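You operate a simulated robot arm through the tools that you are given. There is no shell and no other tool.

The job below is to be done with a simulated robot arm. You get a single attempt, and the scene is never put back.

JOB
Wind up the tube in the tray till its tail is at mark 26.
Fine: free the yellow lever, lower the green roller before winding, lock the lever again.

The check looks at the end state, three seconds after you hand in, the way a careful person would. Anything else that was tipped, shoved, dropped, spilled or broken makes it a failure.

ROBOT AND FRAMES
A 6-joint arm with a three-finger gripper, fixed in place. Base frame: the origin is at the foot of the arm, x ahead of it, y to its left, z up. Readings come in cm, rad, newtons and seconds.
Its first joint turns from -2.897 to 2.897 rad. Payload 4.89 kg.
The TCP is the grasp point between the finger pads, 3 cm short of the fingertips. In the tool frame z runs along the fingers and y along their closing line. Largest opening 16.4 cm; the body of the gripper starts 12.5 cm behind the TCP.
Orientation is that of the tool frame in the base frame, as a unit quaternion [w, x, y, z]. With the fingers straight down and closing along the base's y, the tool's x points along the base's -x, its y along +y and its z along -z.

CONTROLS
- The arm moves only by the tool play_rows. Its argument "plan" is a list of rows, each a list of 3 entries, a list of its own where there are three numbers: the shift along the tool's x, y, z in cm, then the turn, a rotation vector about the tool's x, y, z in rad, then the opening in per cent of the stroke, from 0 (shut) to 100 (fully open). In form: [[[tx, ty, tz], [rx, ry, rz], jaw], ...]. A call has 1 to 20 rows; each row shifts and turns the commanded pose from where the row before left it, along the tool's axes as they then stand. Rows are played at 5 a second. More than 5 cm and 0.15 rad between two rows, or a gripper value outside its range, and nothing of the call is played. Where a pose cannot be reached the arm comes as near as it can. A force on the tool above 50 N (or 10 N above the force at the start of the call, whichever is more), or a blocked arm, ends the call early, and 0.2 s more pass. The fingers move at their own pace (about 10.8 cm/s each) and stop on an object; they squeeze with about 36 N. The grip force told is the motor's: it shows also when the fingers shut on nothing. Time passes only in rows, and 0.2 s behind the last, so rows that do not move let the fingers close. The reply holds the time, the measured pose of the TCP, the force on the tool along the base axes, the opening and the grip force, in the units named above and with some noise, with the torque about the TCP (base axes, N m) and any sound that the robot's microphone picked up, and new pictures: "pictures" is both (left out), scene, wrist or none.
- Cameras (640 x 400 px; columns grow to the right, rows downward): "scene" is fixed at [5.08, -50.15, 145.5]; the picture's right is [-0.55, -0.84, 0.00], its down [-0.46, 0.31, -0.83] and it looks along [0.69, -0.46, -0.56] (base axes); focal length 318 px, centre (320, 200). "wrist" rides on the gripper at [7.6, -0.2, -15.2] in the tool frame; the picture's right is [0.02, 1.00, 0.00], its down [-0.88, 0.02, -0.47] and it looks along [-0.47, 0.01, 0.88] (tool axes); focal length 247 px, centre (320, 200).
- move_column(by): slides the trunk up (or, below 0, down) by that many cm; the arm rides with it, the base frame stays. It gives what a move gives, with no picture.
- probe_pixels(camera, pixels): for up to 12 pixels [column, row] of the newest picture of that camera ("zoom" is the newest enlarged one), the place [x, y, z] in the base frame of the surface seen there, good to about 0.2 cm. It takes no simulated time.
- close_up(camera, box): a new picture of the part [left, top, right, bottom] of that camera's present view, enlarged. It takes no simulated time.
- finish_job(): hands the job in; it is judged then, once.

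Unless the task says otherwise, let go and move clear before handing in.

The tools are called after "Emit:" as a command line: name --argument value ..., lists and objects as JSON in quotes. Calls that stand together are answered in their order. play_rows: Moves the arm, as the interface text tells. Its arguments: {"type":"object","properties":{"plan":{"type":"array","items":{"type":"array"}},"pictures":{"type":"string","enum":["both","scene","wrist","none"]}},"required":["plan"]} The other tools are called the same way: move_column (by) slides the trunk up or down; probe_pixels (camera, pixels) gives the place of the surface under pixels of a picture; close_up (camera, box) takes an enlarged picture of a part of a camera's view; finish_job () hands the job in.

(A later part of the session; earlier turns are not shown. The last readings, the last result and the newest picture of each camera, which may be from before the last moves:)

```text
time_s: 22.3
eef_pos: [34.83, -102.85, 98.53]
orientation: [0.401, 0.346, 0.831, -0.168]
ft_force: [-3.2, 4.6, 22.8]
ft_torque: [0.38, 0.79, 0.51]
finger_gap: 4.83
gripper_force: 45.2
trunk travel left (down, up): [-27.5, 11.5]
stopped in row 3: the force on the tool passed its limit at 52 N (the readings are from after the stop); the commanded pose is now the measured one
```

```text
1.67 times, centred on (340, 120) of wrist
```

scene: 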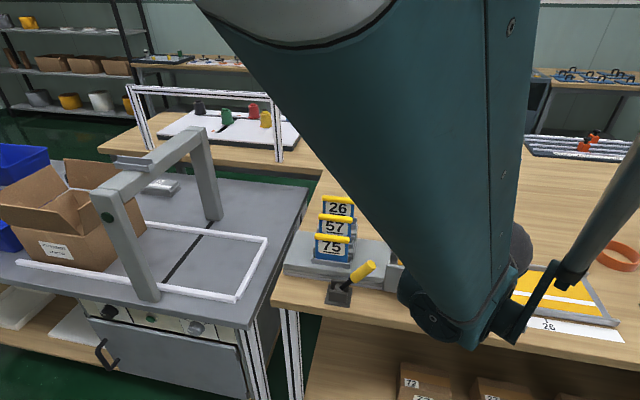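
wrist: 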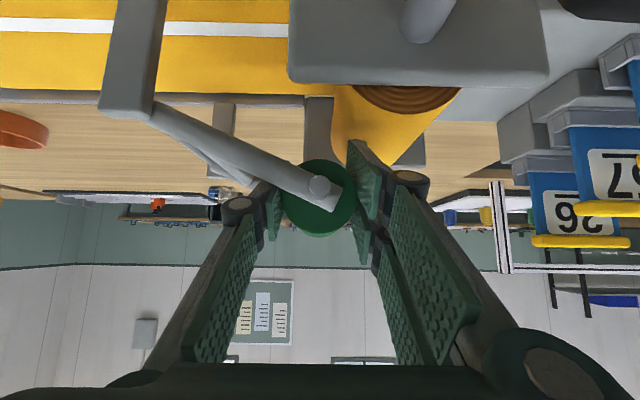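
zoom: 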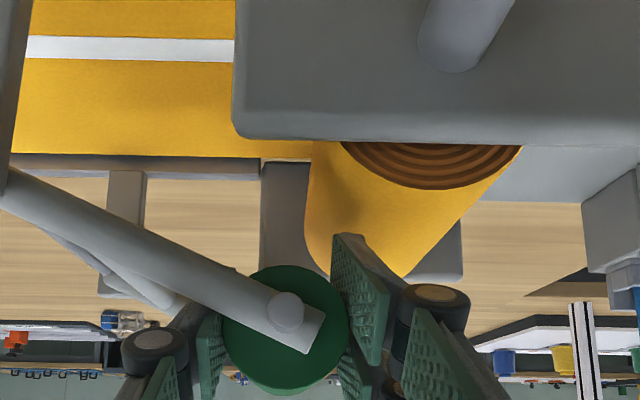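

The push stopped at 52 N upward, so a fingertip is probably touching the roll. I'll probe the roll, finger and crank clearances before letting go.

Emit:
probe_pixels --camera "zoom" --pixels '[[330, 190], [320, 240], [400, 200], [405, 265], [345, 240], [430, 150], [285, 270], [285, 310], [260, 310], [350, 290], [440, 40], [420, 230]]'

Emit:
close_up --camera "scene" --box '[340, 220, 500, 340]'

```text
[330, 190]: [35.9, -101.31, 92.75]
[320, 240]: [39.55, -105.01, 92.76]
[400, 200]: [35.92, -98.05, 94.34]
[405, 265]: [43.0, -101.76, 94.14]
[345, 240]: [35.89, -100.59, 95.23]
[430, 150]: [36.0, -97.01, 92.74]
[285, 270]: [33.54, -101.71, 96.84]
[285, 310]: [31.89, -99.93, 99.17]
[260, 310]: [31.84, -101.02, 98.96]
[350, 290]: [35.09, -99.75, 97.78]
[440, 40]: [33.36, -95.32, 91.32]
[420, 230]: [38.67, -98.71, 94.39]
```

```text
3.33 times, centred on (420, 280) of scene
```

zoom: 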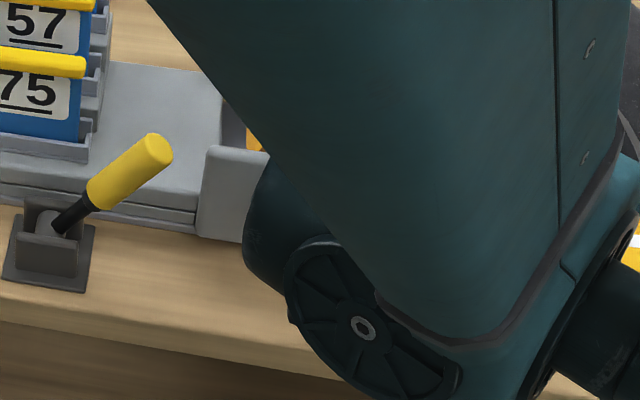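

Probes put the fingertip about 1 cm above the roll, and the roller centre near z≈99.1, so I need to know what is resisting. I'll probe the bar slope and the arm's wrist near the crank.

Emit:
close_up --camera "wrist" --box '[80, 60, 400, 260]'

Emit:
probe_pixels --camera "zoom" --pixels '[[160, 100], [200, 130], [250, 155], [300, 180], [350, 205], [400, 230], [440, 250], [480, 250], [510, 275], [480, 300], [480, 340], [478, 200]]'

Emit:
close_up --camera "scene" --box '[360, 220, 560, 350]'

Emit:
probe_pixels --camera "zoom" --pixels '[[180, 250], [230, 350], [130, 210], [330, 360], [420, 340], [200, 300], [280, 380], [100, 230], [500, 330], [400, 250], [150, 300], [250, 300]]'

```text
2.00 times, centred on (240, 160) of wrist
```

zoom: 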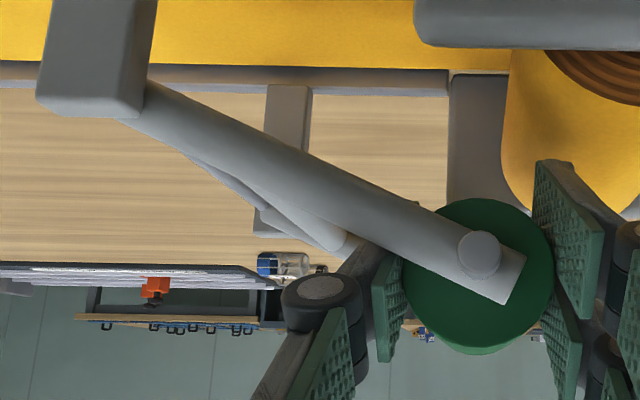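

```text
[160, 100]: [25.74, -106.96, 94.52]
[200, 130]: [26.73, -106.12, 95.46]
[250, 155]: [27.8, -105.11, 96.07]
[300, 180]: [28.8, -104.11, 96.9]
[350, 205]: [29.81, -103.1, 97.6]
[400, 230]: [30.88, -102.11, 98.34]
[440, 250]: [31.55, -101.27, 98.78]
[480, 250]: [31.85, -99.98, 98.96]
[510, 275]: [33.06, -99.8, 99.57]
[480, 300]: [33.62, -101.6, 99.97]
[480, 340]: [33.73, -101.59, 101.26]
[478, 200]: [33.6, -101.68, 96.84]
```

```text
3.08 times, centred on (460, 285) of scene
```

zoom: 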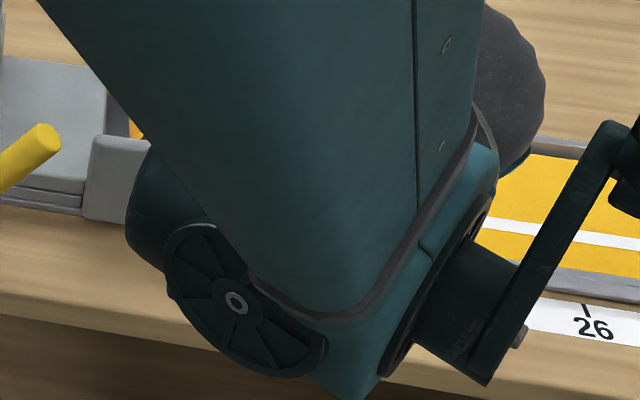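

```text
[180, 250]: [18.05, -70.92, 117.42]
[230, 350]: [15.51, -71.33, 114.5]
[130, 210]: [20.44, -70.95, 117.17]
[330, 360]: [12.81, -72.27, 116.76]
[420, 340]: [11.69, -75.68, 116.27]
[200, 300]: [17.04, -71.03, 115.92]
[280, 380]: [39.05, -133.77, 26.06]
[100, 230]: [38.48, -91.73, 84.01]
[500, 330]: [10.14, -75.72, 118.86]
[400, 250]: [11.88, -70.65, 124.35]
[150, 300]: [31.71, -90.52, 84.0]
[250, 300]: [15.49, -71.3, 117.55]
```

The bar slope reads about 26° and the roller has crept slightly within the grip; the reaction acts near the bar, so the frame seems to be held off something. I'll simply open the fingers and see whether the roller settles.

Emit:
play_rows --plan '[[[0, 0, 0], [0, 0, 0], 33], [[0, 0, 0], [0, 0, 0], 40], [[0, 0, 0], [0, 0, 0], 40], [[0, 0, 0], [0, 0, 0], 40]]' --pictures "wrist"

Emit:
close_up --camera "wrist" --box '[80, 40, 480, 280]'

```text
time_s: 23.3
eef_pos: [34.82, -102.83, 98.31]
orientation: [0.4, 0.346, 0.832, -0.166]
ft_force: [-1.3, -1.9, 1.9]
ft_torque: [-0.08, 0.05, 0.04]
finger_gap: 6.93
gripper_force: 0.1
trunk travel left (down, up): [-27.5, 11.5]
```

wrist: 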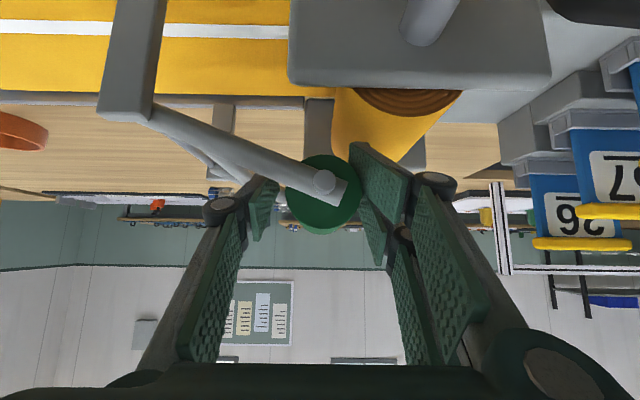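

```text
1.60 times, centred on (280, 160) of wrist
```

zoom: 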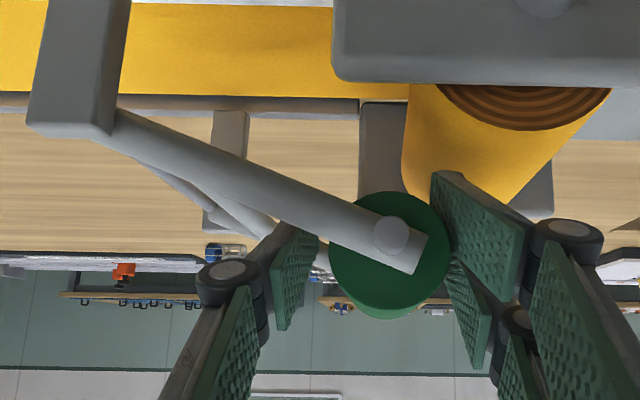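

With the fingers open the roller now leans on the drum-side finger at (345,185), so it is free to drop further. I'll retract along the fingers so that it settles onto the roll.

Emit:
play_rows --plan '[[[0, 0, -1], [0, 0, 0], 42], [[0, 0, -2], [0, 0, 0], 42], [[0, 0, -2], [0, 0, 0], 42], [[0, 0, -3], [0, 0, 0], 42], [[0, 0, -4], [0, 0, 0], 42], [[0, 0, 0], [0, 0, 0], 42]]'

Emit:
close_up --camera "wrist" --box '[80, 0, 480, 240]'

```text
time_s: 24.7
eef_pos: [28.04, -96.34, 105.98]
orientation: [0.4, 0.347, 0.832, -0.167]
ft_force: [-0.3, 0.7, 0.6]
ft_torque: [0.0, 0.03, -0.05]
finger_gap: 6.9
gripper_force: 0.1
trunk travel left (down, up): [-27.5, 11.5]
```

scene: 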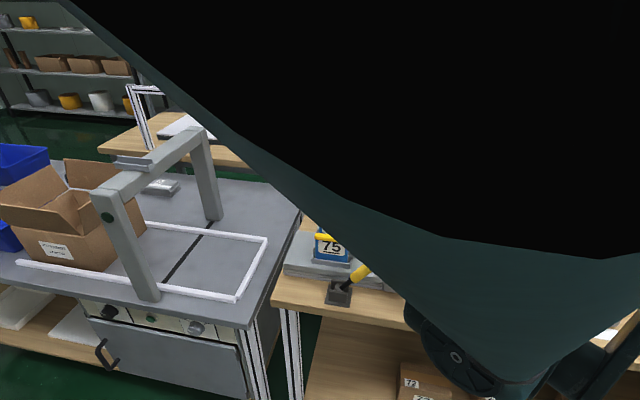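
wrist: 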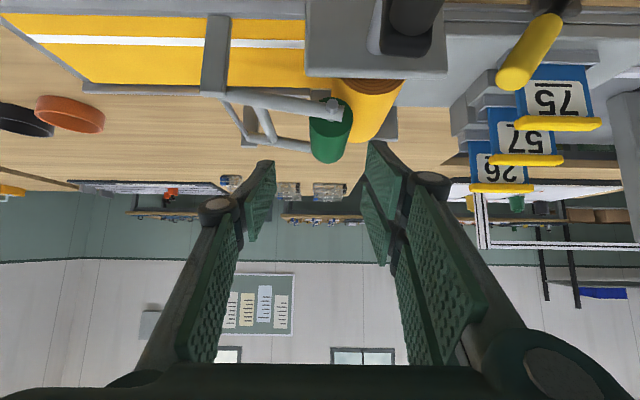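

```text
1.60 times, centred on (280, 120) of wrist
```

zoom: 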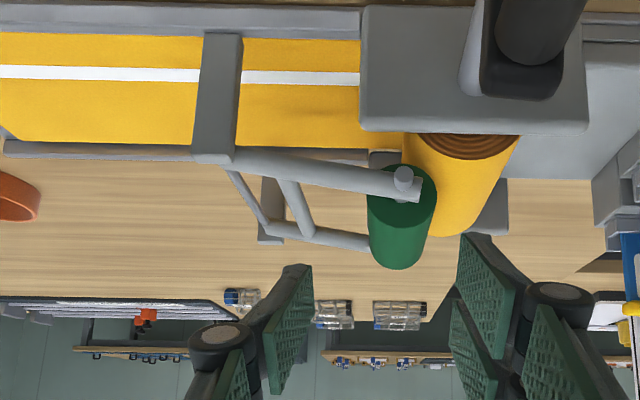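

The roller has dropped and now rests against the yellow roll at (330,130) in the wrist view. I'll back off, bring the tool upright again above the crank, and look.

Emit:
play_rows --plan '[[[-0.51, 0, -4.69], [0, 0, 0], 42], [[-0.51, 0, -4.69], [0, 0, 0], 42], [[-0.51, 0, -4.69], [0, 0, 0], 42], [[0, 3, 0], [0, 0.149, 0], 42], [[0, 3, 0], [0, 0.149, 0], 42], [[0, 0, 0], [0, 0.149, 0], 42], [[0, 0, 0], [0, 0.149, 0], 42], [[0, 0, 0], [0, 0.149, 0], 42], [[0, 0, 0], [0, 0.149, 0], 42], [[0, 0, 0], [0, 0, 0], 42]]'

Emit:
close_up --camera "scene" --box '[380, 190, 640, 340]'

Emit:
close_up --camera "wrist" --box '[40, 40, 440, 290]'

```text
time_s: 26.9
eef_pos: [25.44, -85.03, 115.77]
orientation: [0.001, 0.384, 0.923, 0.0]
ft_force: [1.1, -1.8, -0.4]
ft_torque: [0.1, 0.1, 0.02]
finger_gap: 6.88
gripper_force: 0.1
trunk travel left (down, up): [-27.5, 11.5]
```

scene: 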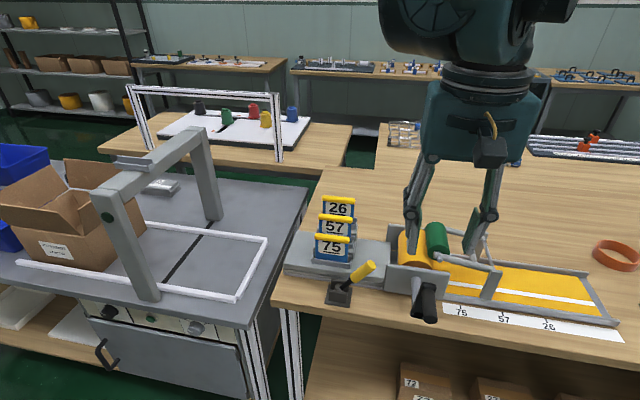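
wrist: 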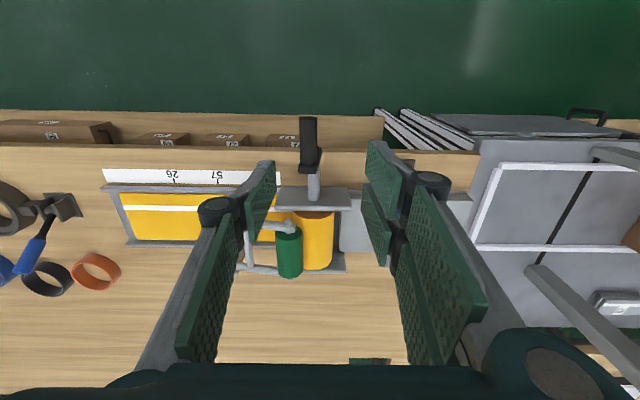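

```text
2.46 times, centred on (510, 265) of scene
```

zoom: 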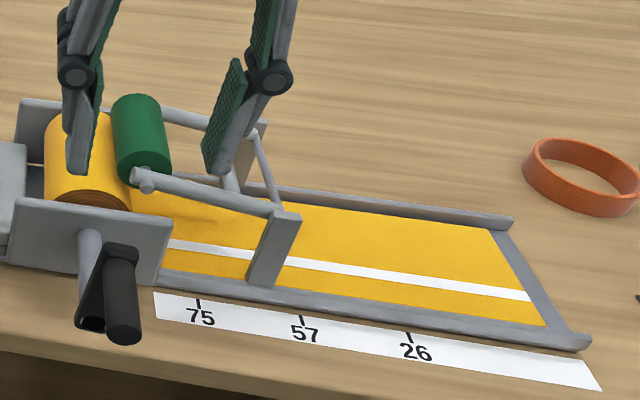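

```text
1.60 times, centred on (240, 165) of wrist
```

zoom: 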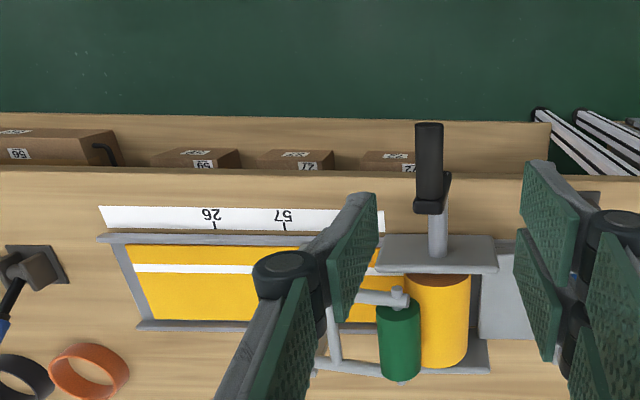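

The green roller rests on the roll. Now I'll measure the crank handle, the sheet's tail and the mark ticks precisely.

Emit:
close_up --camera "scene" --box '[500, 260, 640, 347]'

Emit:
probe_pixels --camera "zoom" --pixels '[[455, 245], [430, 190], [405, 135], [365, 90], [460, 255], [210, 270], [208, 280], [15, 245], [395, 120], [440, 215], [210, 250], [300, 285]]'

Emit:
probe_pixels --camera "wrist" --pixels '[[308, 120], [308, 145], [308, 165], [300, 145], [316, 145], [313, 180], [313, 195], [307, 168], [318, 160], [308, 117]]'

Emit:
close_up --camera "wrist" --box '[260, 100, 380, 220]'

```text
4.57 times, centred on (570, 304) of scene
```

zoom: 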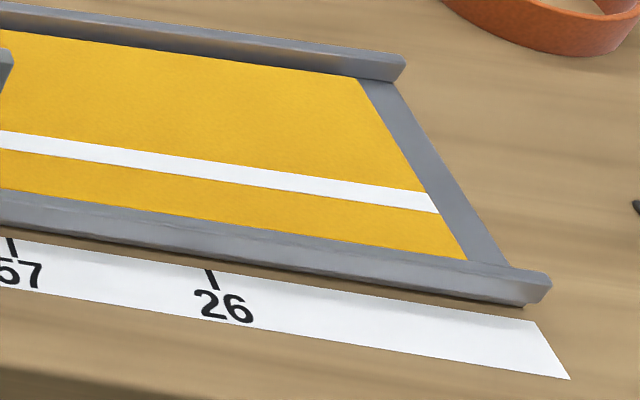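

```text
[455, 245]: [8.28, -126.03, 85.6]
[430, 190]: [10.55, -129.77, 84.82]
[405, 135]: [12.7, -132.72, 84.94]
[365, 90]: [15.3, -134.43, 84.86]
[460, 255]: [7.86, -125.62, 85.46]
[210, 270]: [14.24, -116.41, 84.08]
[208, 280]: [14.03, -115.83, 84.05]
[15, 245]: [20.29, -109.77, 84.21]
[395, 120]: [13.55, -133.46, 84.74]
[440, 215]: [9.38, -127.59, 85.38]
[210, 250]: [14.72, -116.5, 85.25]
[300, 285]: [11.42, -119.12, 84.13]
```

```text
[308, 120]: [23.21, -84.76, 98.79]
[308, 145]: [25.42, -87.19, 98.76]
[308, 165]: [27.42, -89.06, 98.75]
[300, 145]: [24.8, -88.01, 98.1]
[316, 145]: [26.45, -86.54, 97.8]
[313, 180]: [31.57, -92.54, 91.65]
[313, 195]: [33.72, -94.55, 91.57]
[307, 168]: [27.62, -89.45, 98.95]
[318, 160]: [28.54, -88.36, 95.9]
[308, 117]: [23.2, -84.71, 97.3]
```

```text
3.33 times, centred on (320, 160) of wrist
```

zoom: 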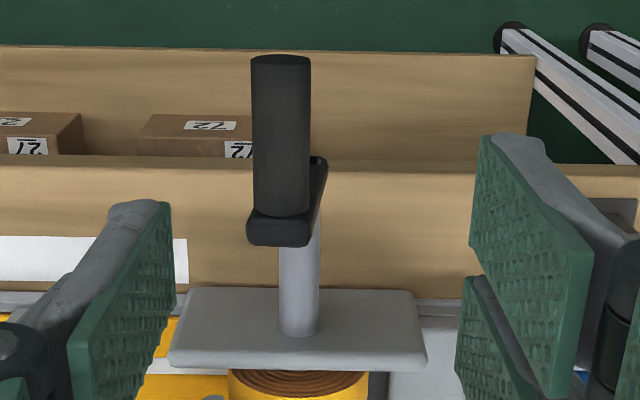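

The handle's centre is about s≈-43.6, z≈97.6, spanning t -82.4 to -76.2, on an axis near s≈-43.0, z≈90.7. The tail is at s≈-83.6 and the 26 tick at s≈-72.1, so the tube must come in about 11.5 cm. I'll lower over the handle.

Emit:
play_rows --plan '[[[-1.2, -1.5, 0], [0, 0, 0], 42], [[0, 0, 4.5], [0, 0, 0], 42], [[0, 0, 4.5], [0, 0, 0], 42], [[0, 0, 4.5], [0, 0, 0], 42], [[0, 0, 4.3], [0, 0, 0], 42], [[0, 0, 0], [0, 0, 0], 42]]'

```text
time_s: 28.3
eef_pos: [25.14, -86.9, 97.76]
orientation: [0.002, 0.385, 0.923, -0.001]
ft_force: [0.3, -0.1, -0.5]
ft_torque: [0.08, 0.01, 0.0]
finger_gap: 6.91
gripper_force: 0.1
trunk travel left (down, up): [-27.5, 11.5]
```

scene: 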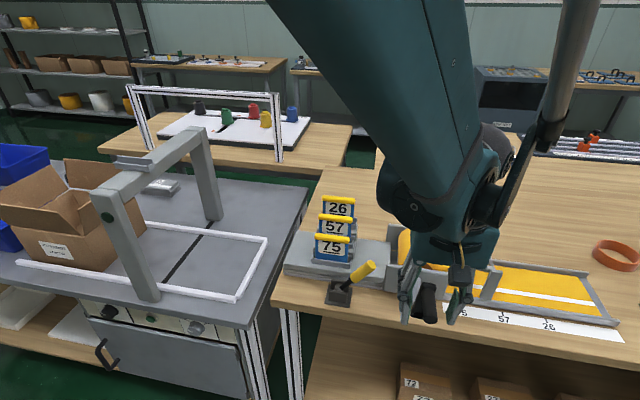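
wrist: 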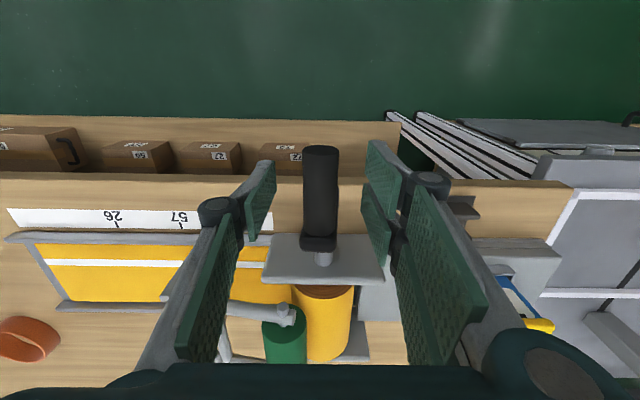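

The black handle stands centred between the pads at (320,195). I'll close on it and turn it about 30° toward the tail side, which should draw the tube under the drum.

Emit:
play_rows --plan '[[[0, 0, 0], [0, 0, 0], 20], [[0, 0, 0], [0, 0, 0], 8], [[0, 0, 0], [0, 0, 0], 8], [[0, 0, 0], [0, 0, 0], 8]]' --pictures "none"

Emit:
play_rows --plan '[[[0, -0.72, 0.1], [0, 0, 0], 8], [[0, -0.7, 0.17], [0, 0, 0], 8], [[0, -0.68, 0.25], [0, 0, 0], 8], [[0, -0.65, 0.32], [0, 0, 0], 8], [[0, -0.61, 0.38], [0, 0, 0], 8], [[0, 0, 0], [0, 0, 0], 8]]'

```text
time_s: 29.3
eef_pos: [25.31, -86.82, 97.78]
orientation: [0.001, 0.384, 0.923, 0.0]
ft_force: [-0.6, 0.3, -7.3]
ft_torque: [-0.39, -0.21, 1.03]
finger_gap: 2.23
gripper_force: 44.5
trunk travel left (down, up): [-27.5, 11.5]
```

```text
time_s: 30.7
eef_pos: [22.97, -89.19, 96.67]
orientation: [0.001, 0.384, 0.923, -0.001]
ft_force: [3.7, 8.4, -1.9]
ft_torque: [0.03, -0.46, 0.81]
finger_gap: 2.21
gripper_force: 45.5
trunk travel left (down, up): [-27.5, 11.5]
```

scene: 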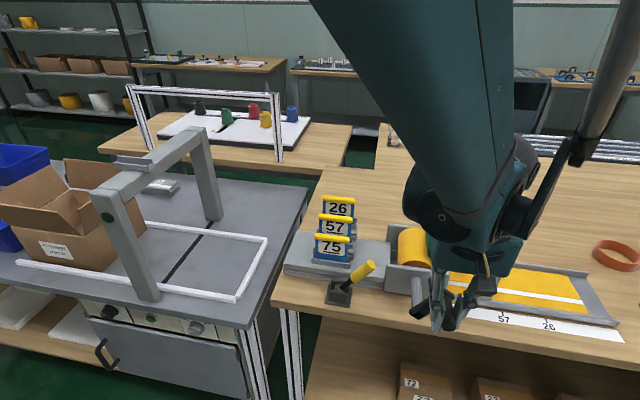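
wrist: 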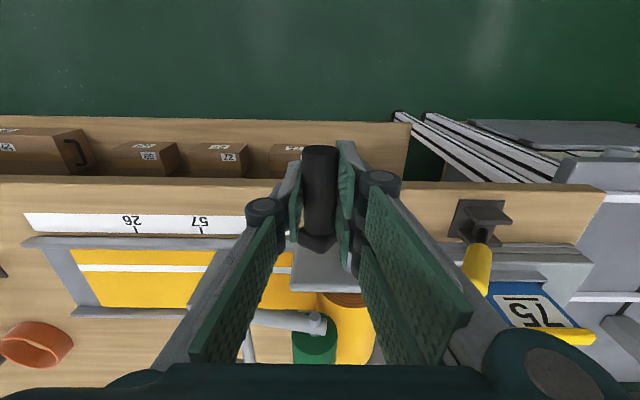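

The crank follows with about 9 N and the sheet's tail appears to have moved in. I'll measure the tail position now.

Emit:
close_up --camera "scene" --box '[500, 260, 640, 347]'

Emit:
probe_pixels --camera "zoom" --pixels '[[400, 245], [385, 200], [355, 130], [330, 85], [375, 180], [340, 110], [410, 250], [390, 220]]'

```text
4.57 times, centred on (570, 304) of scene
```

zoom: 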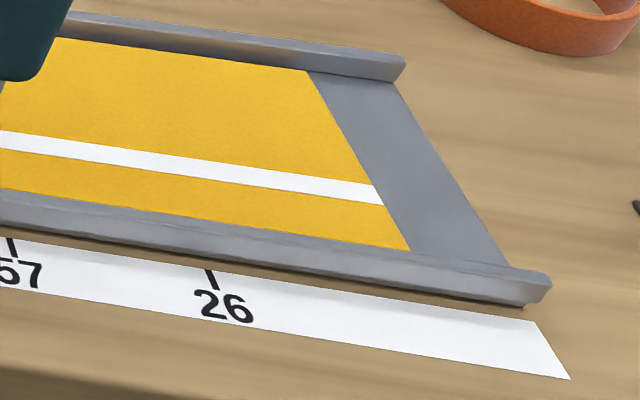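

```text
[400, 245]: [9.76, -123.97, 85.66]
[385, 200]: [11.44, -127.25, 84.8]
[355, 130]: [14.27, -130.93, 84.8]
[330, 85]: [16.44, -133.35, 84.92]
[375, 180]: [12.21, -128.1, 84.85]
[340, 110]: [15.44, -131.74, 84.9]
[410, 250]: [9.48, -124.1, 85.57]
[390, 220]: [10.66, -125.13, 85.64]
```

The tail has come in about 2.4 cm for 30°, so the direction is right and roughly 118° remains. I'll continue along the circle to about 77°.

Emit:
play_rows --plan '[[[0, -0.57, 0.44], [0, 0, 0], 8], [[0, -0.52, 0.5], [0, 0, 0], 8], [[0, -0.46, 0.56], [0, 0, 0], 8], [[0, -0.4, 0.6], [0, 0, 0], 8], [[0, -0.34, 0.63], [0, 0, 0], 8], [[0, -0.27, 0.67], [0, 0, 0], 8], [[0, -0.2, 0.7], [0, 0, 0], 8], [[0, 0, 0], [0, 0, 0], 8]]'

Emit:
close_up --camera "scene" --box '[500, 260, 640, 347]'

```text
time_s: 32.5
eef_pos: [21.03, -91.19, 92.72]
orientation: [0.002, 0.384, 0.923, -0.001]
ft_force: [6.0, 14.5, -2.3]
ft_torque: [-0.18, -0.19, 1.35]
finger_gap: 2.19
gripper_force: 44.5
trunk travel left (down, up): [-27.5, 11.5]
```

scene: 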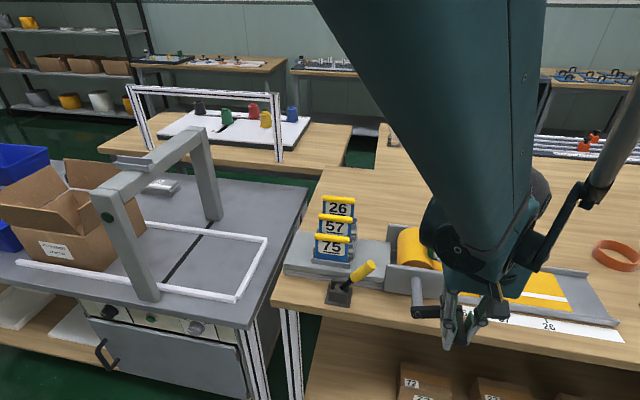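
wrist: 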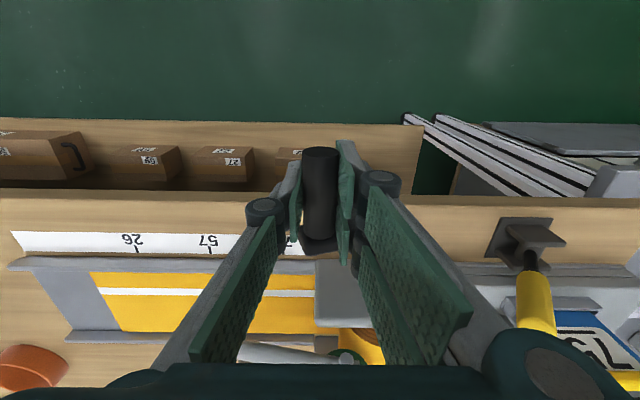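

```text
4.57 times, centred on (570, 304) of scene
```

zoom: 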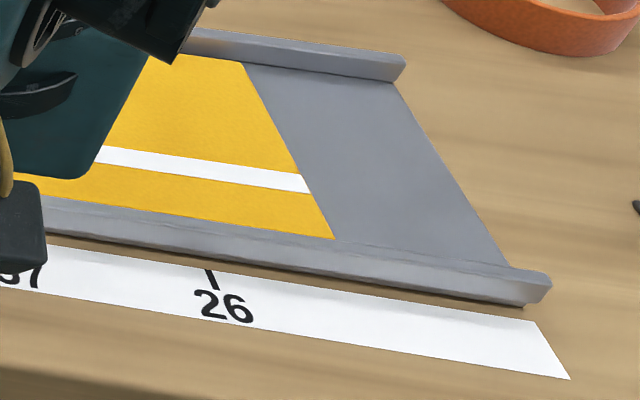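

The tail corner is now at (334,238) in the zoom. I'll probe it and the tick line to work out the remaining travel.

Emit:
probe_pixels --camera "zoom" --pixels '[[325, 230], [330, 234], [300, 182], [280, 150], [240, 75], [209, 272], [213, 284], [340, 236], [310, 180], [200, 190], [205, 205], [190, 205]]'

```text
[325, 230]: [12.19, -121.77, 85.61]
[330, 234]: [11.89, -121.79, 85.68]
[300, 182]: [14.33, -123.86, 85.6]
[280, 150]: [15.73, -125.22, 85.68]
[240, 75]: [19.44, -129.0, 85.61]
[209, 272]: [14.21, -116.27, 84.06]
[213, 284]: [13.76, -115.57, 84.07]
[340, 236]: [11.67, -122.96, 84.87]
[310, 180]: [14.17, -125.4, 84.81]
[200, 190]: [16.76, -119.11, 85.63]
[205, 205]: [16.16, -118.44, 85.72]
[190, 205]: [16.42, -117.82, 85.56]
```

The tail edge is at s≈-77.7 and the tick at s≈-72.1, so about 5.6 cm or 72° of crank remains. I'll continue to about 125°, easing inward slightly to reduce the radial force.

Emit:
play_rows --plan '[[[0, 0.0, 0.71], [0, 0, 0], 8], [[0, 0.02, 0.72], [0, 0, 0], 8], [[0, 0.07, 0.72], [0, 0, 0], 8], [[0, 0.1, 0.72], [0, 0, 0], 8], [[0, 0.17, 0.7], [0, 0, 0], 8], [[0, 0.25, 0.68], [0, 0, 0], 8], [[0, 0.32, 0.65], [0, 0, 0], 8], [[0, 0, 0], [0, 0, 0], 8]]'

Emit:
close_up --camera "scene" --box '[500, 260, 640, 347]'

```text
time_s: 33.6
eef_pos: [20.67, -91.35, 89.66]
orientation: [0.001, 0.386, 0.923, -0.003]
ft_force: [-7.7, -12.3, -4.1]
ft_torque: [0.48, 0.64, 1.37]
finger_gap: 2.22
gripper_force: 45.0
trunk travel left (down, up): [-27.5, 11.5]
stopped in row 5: the force on the tool passed its limit at 54 N (the readings are from after the stop); the commanded pose is now the measured one
```

scene: 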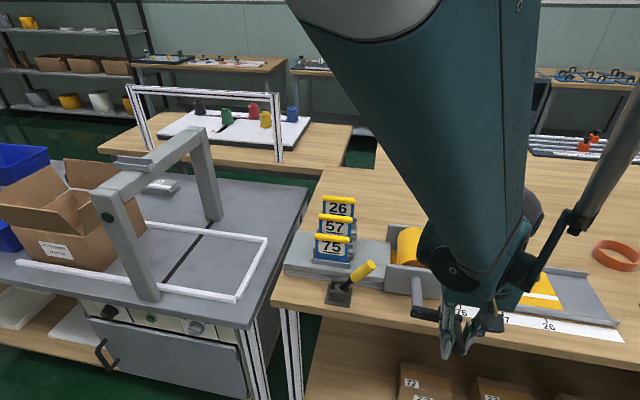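
wrist: 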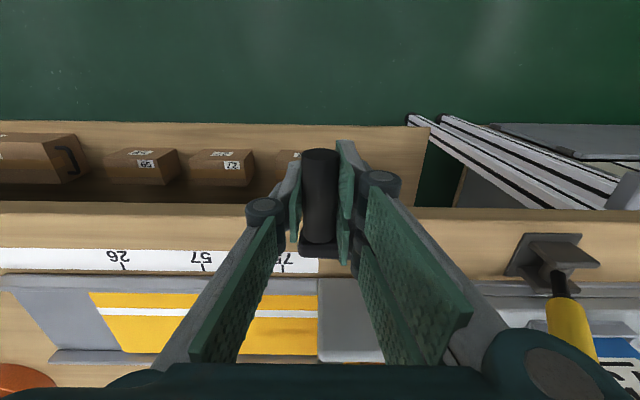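

```text
4.57 times, centred on (570, 304) of scene
```

zoom: 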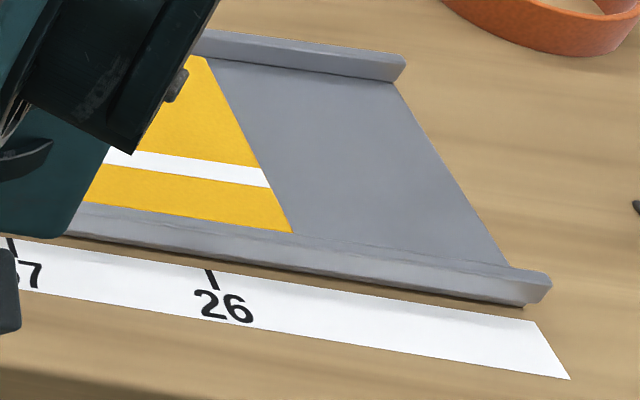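

The stop came because my path cut inside the crank's true circle: the gripper was pushed outward to s≈-50.0. I'll drive mostly downward with less inward motion and watch the force.

Emit:
play_rows --plan '[[[0, -0.05, 0.4], [0, 0, 0], 8], [[0, 0.0, 0.5], [0, 0, 0], 8], [[0, 0.08, 0.6], [0, 0, 0], 8], [[0, 0, 0], [0, 0, 0], 8]]' --pictures "scene"

Emit:
close_up --camera "scene" --box '[500, 260, 640, 347]'

```text
time_s: 34.6
eef_pos: [20.83, -91.26, 88.33]
orientation: [0.002, 0.386, 0.922, -0.002]
ft_force: [-9.8, -2.5, 5.9]
ft_torque: [0.3, -0.3, 0.92]
finger_gap: 2.2
gripper_force: 44.6
trunk travel left (down, up): [-27.5, 11.5]
```

scene: 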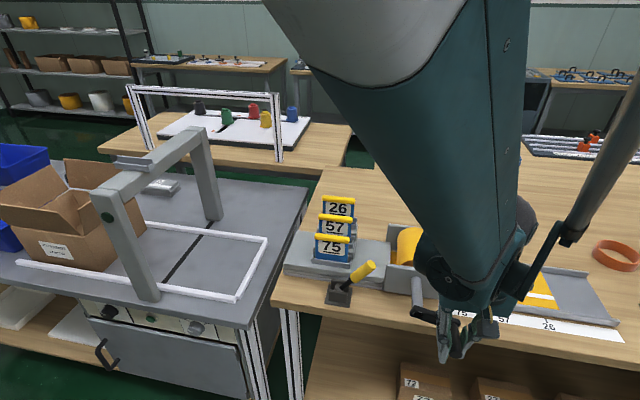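

```text
4.57 times, centred on (570, 304) of scene
```

zoom: 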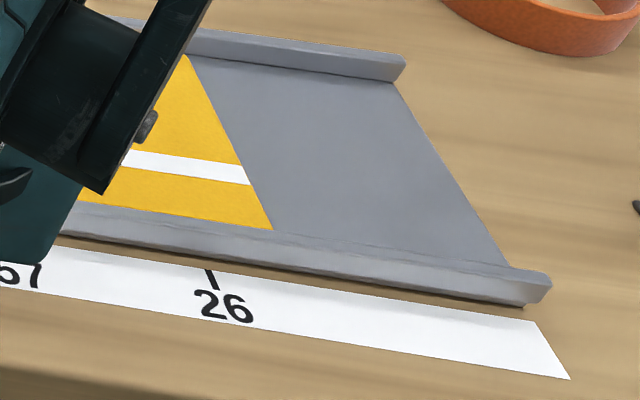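

That went smoothly and the tail corner moved to (272,229). I'll continue in short steps.

Emit:
play_rows --plan '[[[0, 0.1, 0.6], [0, 0, 0], 8], [[0, 0.18, 0.6], [0, 0, 0], 8], [[0, 0.24, 0.6], [0, 0, 0], 8], [[0, 0, 0], [0, 0, 0], 8]]' --pictures "scene"

Emit:
close_up --camera "scene" --box '[500, 260, 640, 347]'

Emit:
probe_pixels --camera "zoom" --pixels '[[240, 218], [230, 210], [235, 200], [225, 180], [205, 150], [185, 110], [245, 222], [220, 195]]'

```text
time_s: 35.6
eef_pos: [21.18, -90.86, 86.41]
orientation: [0.0, 0.386, 0.923, -0.002]
ft_force: [-10.0, 5.3, 1.5]
ft_torque: [-0.11, -0.22, 1.33]
finger_gap: 2.17
gripper_force: 45.2
trunk travel left (down, up): [-27.5, 11.5]
```

scene: 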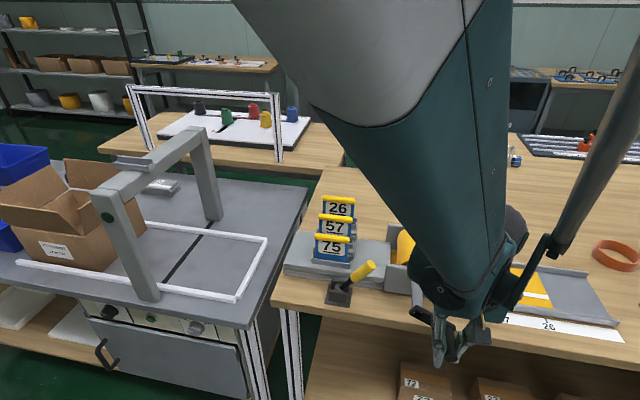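

```text
4.57 times, centred on (570, 304) of scene
```

zoom: 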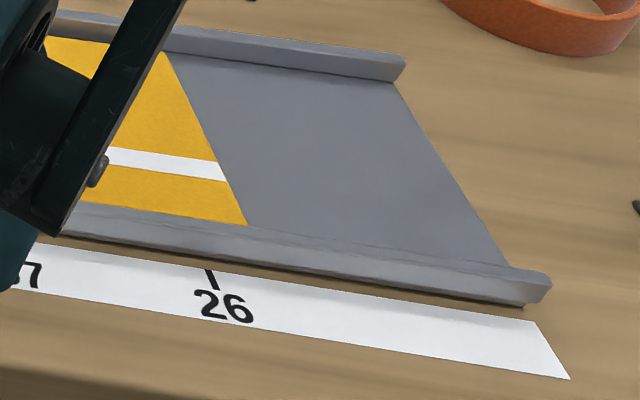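

```text
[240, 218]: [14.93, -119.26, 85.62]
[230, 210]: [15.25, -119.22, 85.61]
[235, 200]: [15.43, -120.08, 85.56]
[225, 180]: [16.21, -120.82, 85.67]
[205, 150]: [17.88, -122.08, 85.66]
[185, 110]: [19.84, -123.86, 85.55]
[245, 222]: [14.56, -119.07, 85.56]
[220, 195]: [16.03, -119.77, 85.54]
```

The tail edge is now at s≈-74.0 and the 26 tick is at s≈-72.1, so about 1.9 cm remains. I'll take two more steps and re-measure.

Emit:
play_rows --plan '[[[0, 0.34, 0.6], [0, 0, 0], 8], [[0, 0.4, 0.56], [0, 0, 0], 8], [[0, 0, 0], [0, 0, 0], 8]]' --pictures "scene"

Emit:
close_up --camera "scene" --box '[510, 265, 600, 325]'

Emit:
probe_pixels --camera "zoom" --pixels '[[270, 270], [265, 260], [255, 240], [245, 220], [235, 200], [215, 160], [260, 265], [250, 250], [250, 345], [258, 360]]'

```text
time_s: 36.4
eef_pos: [21.62, -90.49, 85.29]
orientation: [0.003, 0.385, 0.923, -0.003]
ft_force: [-14.0, -6.8, -0.3]
ft_torque: [-0.23, -1.12, 0.89]
finger_gap: 2.18
gripper_force: 45.4
trunk travel left (down, up): [-27.5, 11.5]
```

scene: 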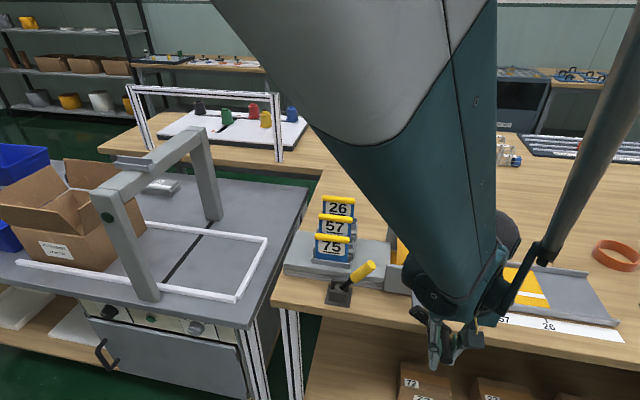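

```text
6.67 times, centred on (555, 295) of scene
```

zoom: 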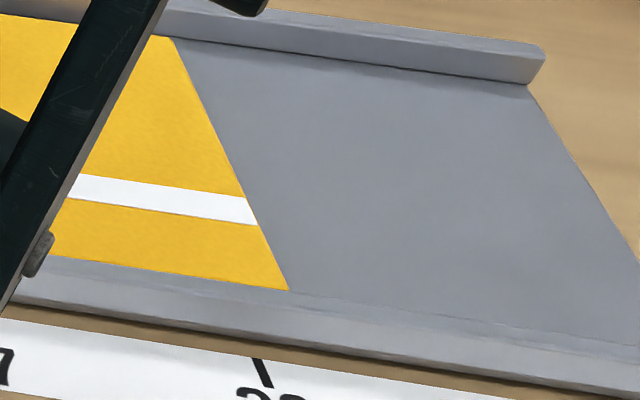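

```text
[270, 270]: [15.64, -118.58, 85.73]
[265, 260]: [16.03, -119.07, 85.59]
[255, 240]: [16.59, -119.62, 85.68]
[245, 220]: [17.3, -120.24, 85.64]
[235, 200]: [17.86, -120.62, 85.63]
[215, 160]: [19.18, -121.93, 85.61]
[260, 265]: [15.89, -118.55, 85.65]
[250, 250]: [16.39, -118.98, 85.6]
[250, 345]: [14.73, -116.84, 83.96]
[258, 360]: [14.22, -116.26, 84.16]
```

The tail edge is now at s≈-73.1 against the tick at s≈-72.03, leaving about 1.05 cm. I'll take about 70 % of that and re-measure.

Emit:
play_rows --plan '[[[0, 0.34, 0.43], [0, 0, 0], 8], [[0, 0.38, 0.39], [0, 0, 0], 8], [[0, 0, 0], [0, 0, 0], 8]]' --pictures "scene"

Emit:
close_up --camera "scene" --box '[500, 270, 590, 330]'

Emit:
probe_pixels --camera "zoom" --pixels '[[310, 230], [300, 215], [290, 195], [275, 165], [260, 140], [315, 240], [318, 328], [325, 340], [330, 350], [316, 245]]'

```text
time_s: 37.2
eef_pos: [22.11, -90.05, 84.5]
orientation: [0.0, 0.386, 0.923, -0.002]
ft_force: [-24.7, -4.3, -12.5]
ft_torque: [-0.05, -0.79, 1.43]
finger_gap: 2.18
gripper_force: 45.5
trunk travel left (down, up): [-27.5, 11.5]
```

scene: 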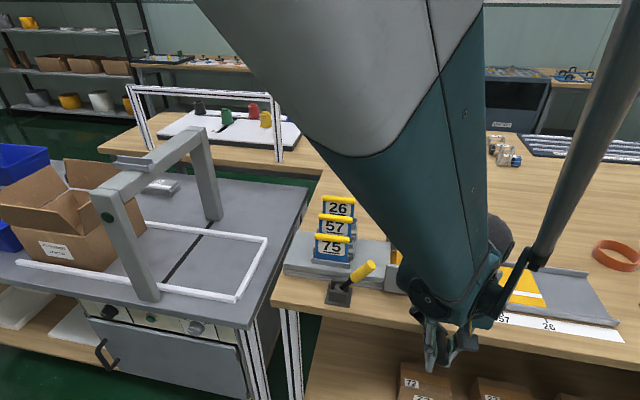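

```text
6.67 times, centred on (545, 300) of scene
```

zoom: 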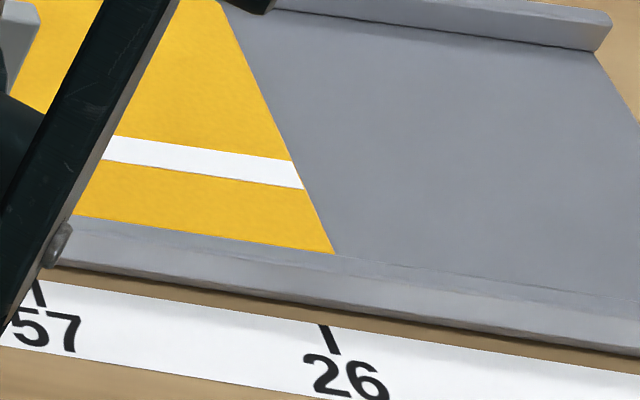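

```text
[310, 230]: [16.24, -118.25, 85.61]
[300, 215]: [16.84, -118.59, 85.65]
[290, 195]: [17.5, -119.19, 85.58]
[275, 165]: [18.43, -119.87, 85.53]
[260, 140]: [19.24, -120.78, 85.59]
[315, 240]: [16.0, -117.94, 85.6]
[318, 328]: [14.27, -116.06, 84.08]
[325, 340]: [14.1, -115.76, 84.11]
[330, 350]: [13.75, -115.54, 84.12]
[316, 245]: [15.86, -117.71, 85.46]
```

The tail edge is at s≈-72.47 and the tick at s≈-72.04, leaving about 0.43 cm. The force shows the gripper slightly inside the circle, so the last step will be more downward.

Emit:
play_rows --plan '[[[0, 0.15, 0.3], [0, 0, 0], 8], [[0, 0.17, 0.24], [0, 0, 0], 8], [[0, 0, 0], [0, 0, 0], 8], [[0, 0, 0], [0, 0, 0], 8]]' --pictures "scene"

Emit:
close_up --camera "scene" --box '[500, 270, 590, 330]'

Emit:
probe_pixels --camera "zoom" --pixels '[[310, 235], [305, 225], [295, 205], [285, 185], [275, 165], [265, 145], [320, 328], [329, 340], [335, 350], [300, 215]]'

```text
time_s: 38.2
eef_pos: [22.46, -89.62, 83.86]
orientation: [0.001, 0.385, 0.923, -0.003]
ft_force: [-9.5, 2.7, -2.3]
ft_torque: [-0.12, -0.19, 1.33]
finger_gap: 2.16
gripper_force: 45.7
trunk travel left (down, up): [-27.5, 11.5]
```

scene: 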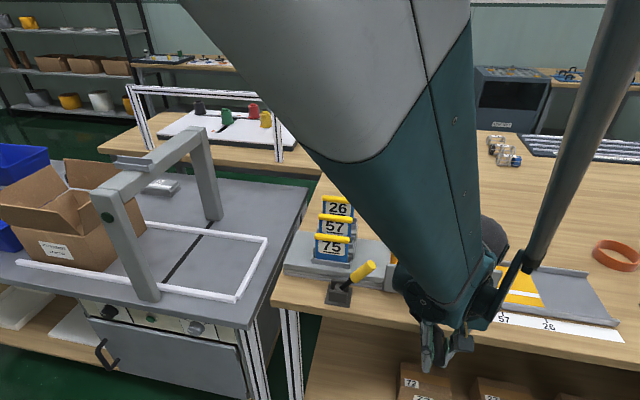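

```text
6.67 times, centred on (545, 300) of scene
```

zoom: 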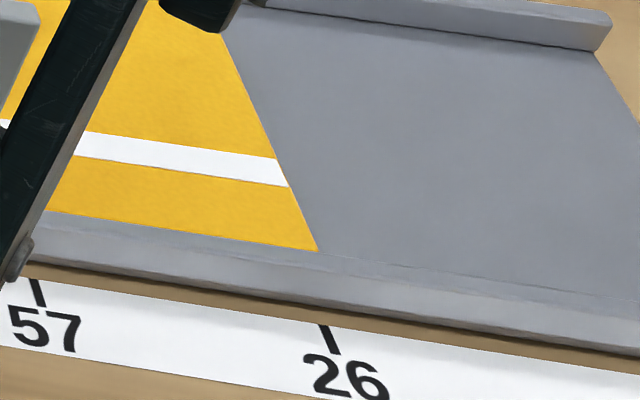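

```text
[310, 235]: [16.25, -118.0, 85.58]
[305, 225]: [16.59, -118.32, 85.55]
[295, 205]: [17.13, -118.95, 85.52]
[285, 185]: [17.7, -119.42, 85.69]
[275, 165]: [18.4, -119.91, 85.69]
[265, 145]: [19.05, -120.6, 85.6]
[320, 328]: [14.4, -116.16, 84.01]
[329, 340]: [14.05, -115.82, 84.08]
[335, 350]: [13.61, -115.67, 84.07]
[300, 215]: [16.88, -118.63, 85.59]
```

The tail edge now averages s≈-71.97 against the tick at s≈-72.03, which is on the mark. I'll open the fingers gently and check that the tail stays put.

Emit:
play_rows --plan '[[[0, 0, 0], [0, 0, 0], 14], [[0, 0, 0], [0, 0, 0], 24], [[0, 0, 0], [0, 0, 0], 36], [[0, 0, 0], [0, 0, 0], 36]]'

Emit:
close_up --camera "scene" --box '[500, 270, 590, 330]'

```text
time_s: 39.2
eef_pos: [22.42, -89.67, 83.86]
orientation: [0.001, 0.385, 0.923, -0.003]
ft_force: [0.0, 0.6, 0.3]
ft_torque: [0.0, 0.01, 0.0]
finger_gap: 5.9
gripper_force: 0.2
trunk travel left (down, up): [-27.5, 11.5]
```

scene: 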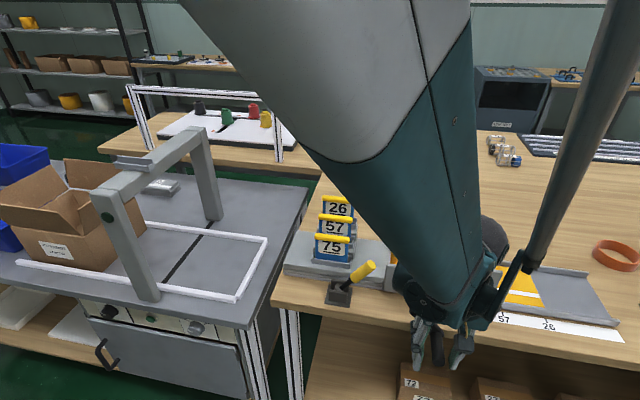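
wrist: 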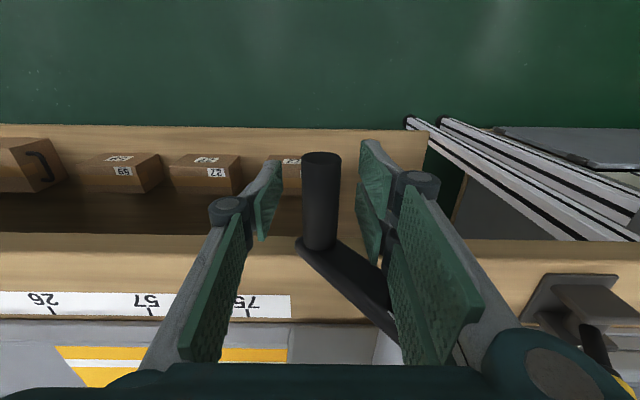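

```text
6.67 times, centred on (545, 300) of scene
```

zoom: 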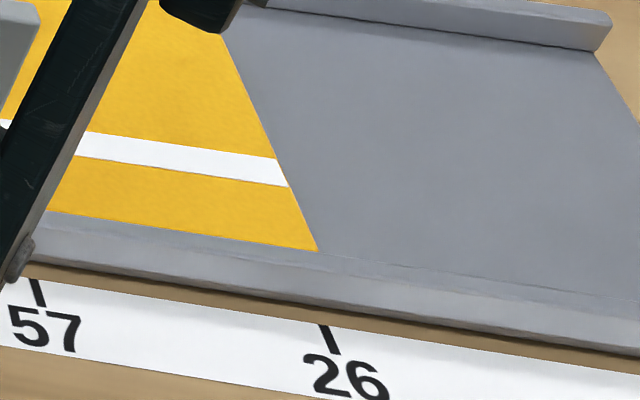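

The tail holds after release, with the corner still at (318,250). I'll lift straight off the handle and move above the lever to lock it again.

Emit:
play_rows --plan '[[[0, 0, -2], [0, 0, 0], 36], [[0, 0, -4.5], [0, 0, 0], 36], [[0, 0, -4.7], [0, 0, 0], 36], [[0, 0, -4.7], [0, 0, 0], 36], [[0, 0, -4.7], [0, 0, 0], 36], [[0, 0, -4.7], [0, 0, 0], 36], [[0, 0, -4.7], [0, 0, 0], 36], [[-2.42, 4.1, 0], [0, 0, 0], 49], [[-2.42, 4.1, 0], [0, 0, 0], 49], [[-2.42, 4.1, 0], [0, 0, 0], 49], [[-2.42, 4.1, 0], [0, 0, 0], 49], [[0, 0, 0], [0, 0, 0], 49]]'

Emit:
close_up --camera "scene" --box '[380, 210, 640, 340]'

Emit:
close_up --camera "scene" --box '[500, 270, 590, 330]'

```text
time_s: 41.8
eef_pos: [40.92, -84.89, 113.98]
orientation: [0.001, 0.386, 0.922, -0.003]
ft_force: [1.4, 0.8, 1.3]
ft_torque: [-0.06, 0.15, -0.01]
finger_gap: 8.03
gripper_force: 0.1
trunk travel left (down, up): [-27.5, 11.5]
```

scene: 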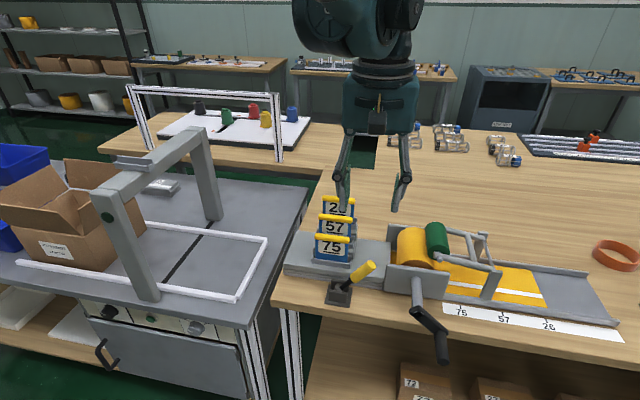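
wrist: 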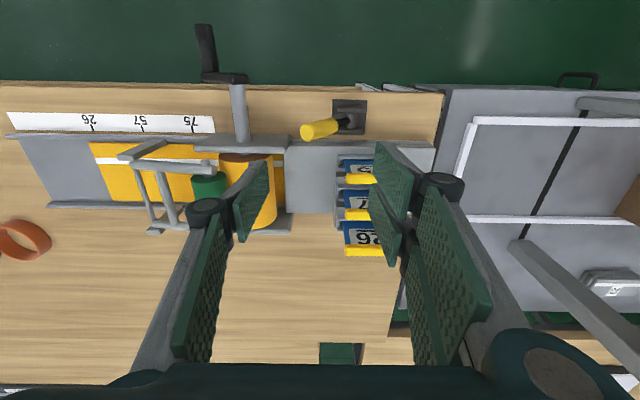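

```text
2.46 times, centred on (510, 275) of scene
```

zoom: 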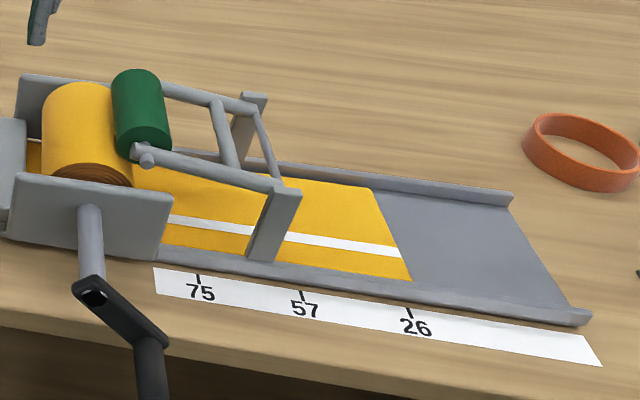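

```text
6.67 times, centred on (545, 300) of scene
```

zoom: 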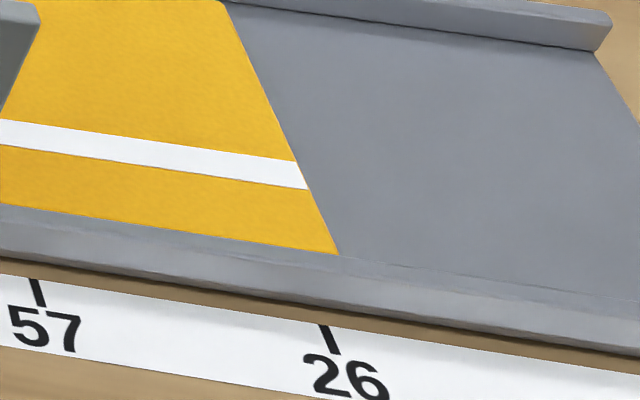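

After lifting, the tail corner has moved to (338,254), about 0.7 cm back from the mark, so either I brushed the crank or the drum creeps while unlocked. I'll wait briefly and look again.

Emit:
play_rows --plan '[[[0, 0, 0], [0, 0, 0], 49], [[0, 0, 0], [0, 0, 0], 49], [[0, 0, 0], [0, 0, 0], 49]]' --pictures "scene"

Emit:
close_up --camera "scene" --box '[500, 270, 590, 330]'

Emit:
probe_pixels --camera "zoom" --pixels '[[330, 240], [320, 225], [310, 205], [300, 185], [280, 145], [260, 100], [320, 328], [329, 340], [335, 350]]'

```text
time_s: 42.6
eef_pos: [40.85, -85.01, 114.0]
orientation: [0.001, 0.386, 0.922, -0.002]
ft_force: [-0.4, -0.6, 0.0]
ft_torque: [0.0, 0.0, 0.05]
finger_gap: 8.03
gripper_force: 0.0
trunk travel left (down, up): [-27.5, 11.5]
```

scene: 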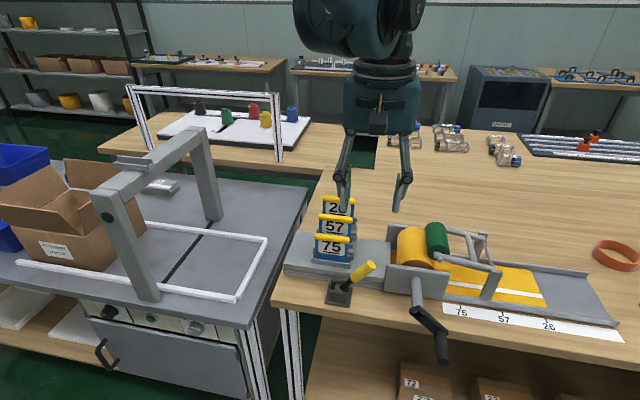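

```text
6.67 times, centred on (545, 300) of scene
```

zoom: 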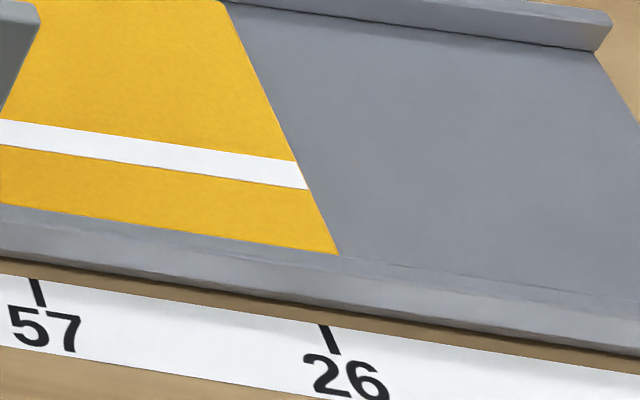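

```text
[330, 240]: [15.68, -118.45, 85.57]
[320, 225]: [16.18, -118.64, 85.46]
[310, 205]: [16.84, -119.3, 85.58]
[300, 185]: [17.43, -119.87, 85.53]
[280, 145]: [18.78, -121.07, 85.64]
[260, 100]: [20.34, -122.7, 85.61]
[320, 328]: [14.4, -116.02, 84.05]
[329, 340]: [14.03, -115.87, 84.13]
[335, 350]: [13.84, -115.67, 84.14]
```

There is no creep: the tail stays at (338,254), so the fingers must have nudged the handle while lifting. About 0.6 cm must be wound again, so I'll measure the handle where it is now.

Emit:
close_up --camera "wrist" --box '[160, 10, 290, 160]'

Emit:
probe_pixels --camera "zoom" --pixels '[[260, 70], [275, 120], [285, 150], [245, 60], [280, 70], [300, 150], [370, 180], [340, 190], [360, 240], [380, 300], [245, 100], [295, 100]]'

```text
2.67 times, centred on (225, 85) of wrist
```

zoom: 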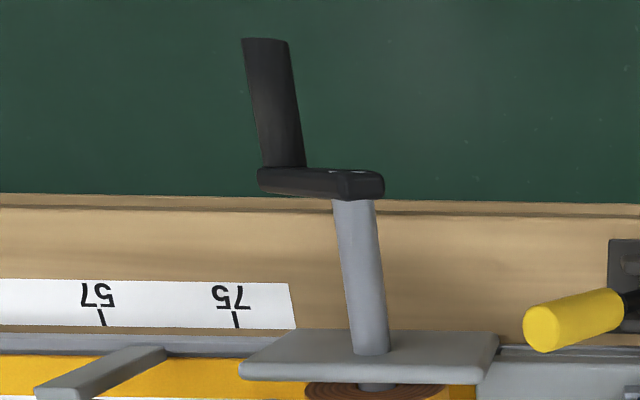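

```text
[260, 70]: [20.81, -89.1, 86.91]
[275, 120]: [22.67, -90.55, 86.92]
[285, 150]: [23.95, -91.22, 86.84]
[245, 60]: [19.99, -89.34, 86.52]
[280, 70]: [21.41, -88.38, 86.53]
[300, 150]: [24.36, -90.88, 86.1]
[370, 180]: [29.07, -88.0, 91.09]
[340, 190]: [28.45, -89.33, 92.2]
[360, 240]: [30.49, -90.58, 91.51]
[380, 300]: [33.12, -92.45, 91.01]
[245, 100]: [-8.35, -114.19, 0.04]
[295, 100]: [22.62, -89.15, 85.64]
```

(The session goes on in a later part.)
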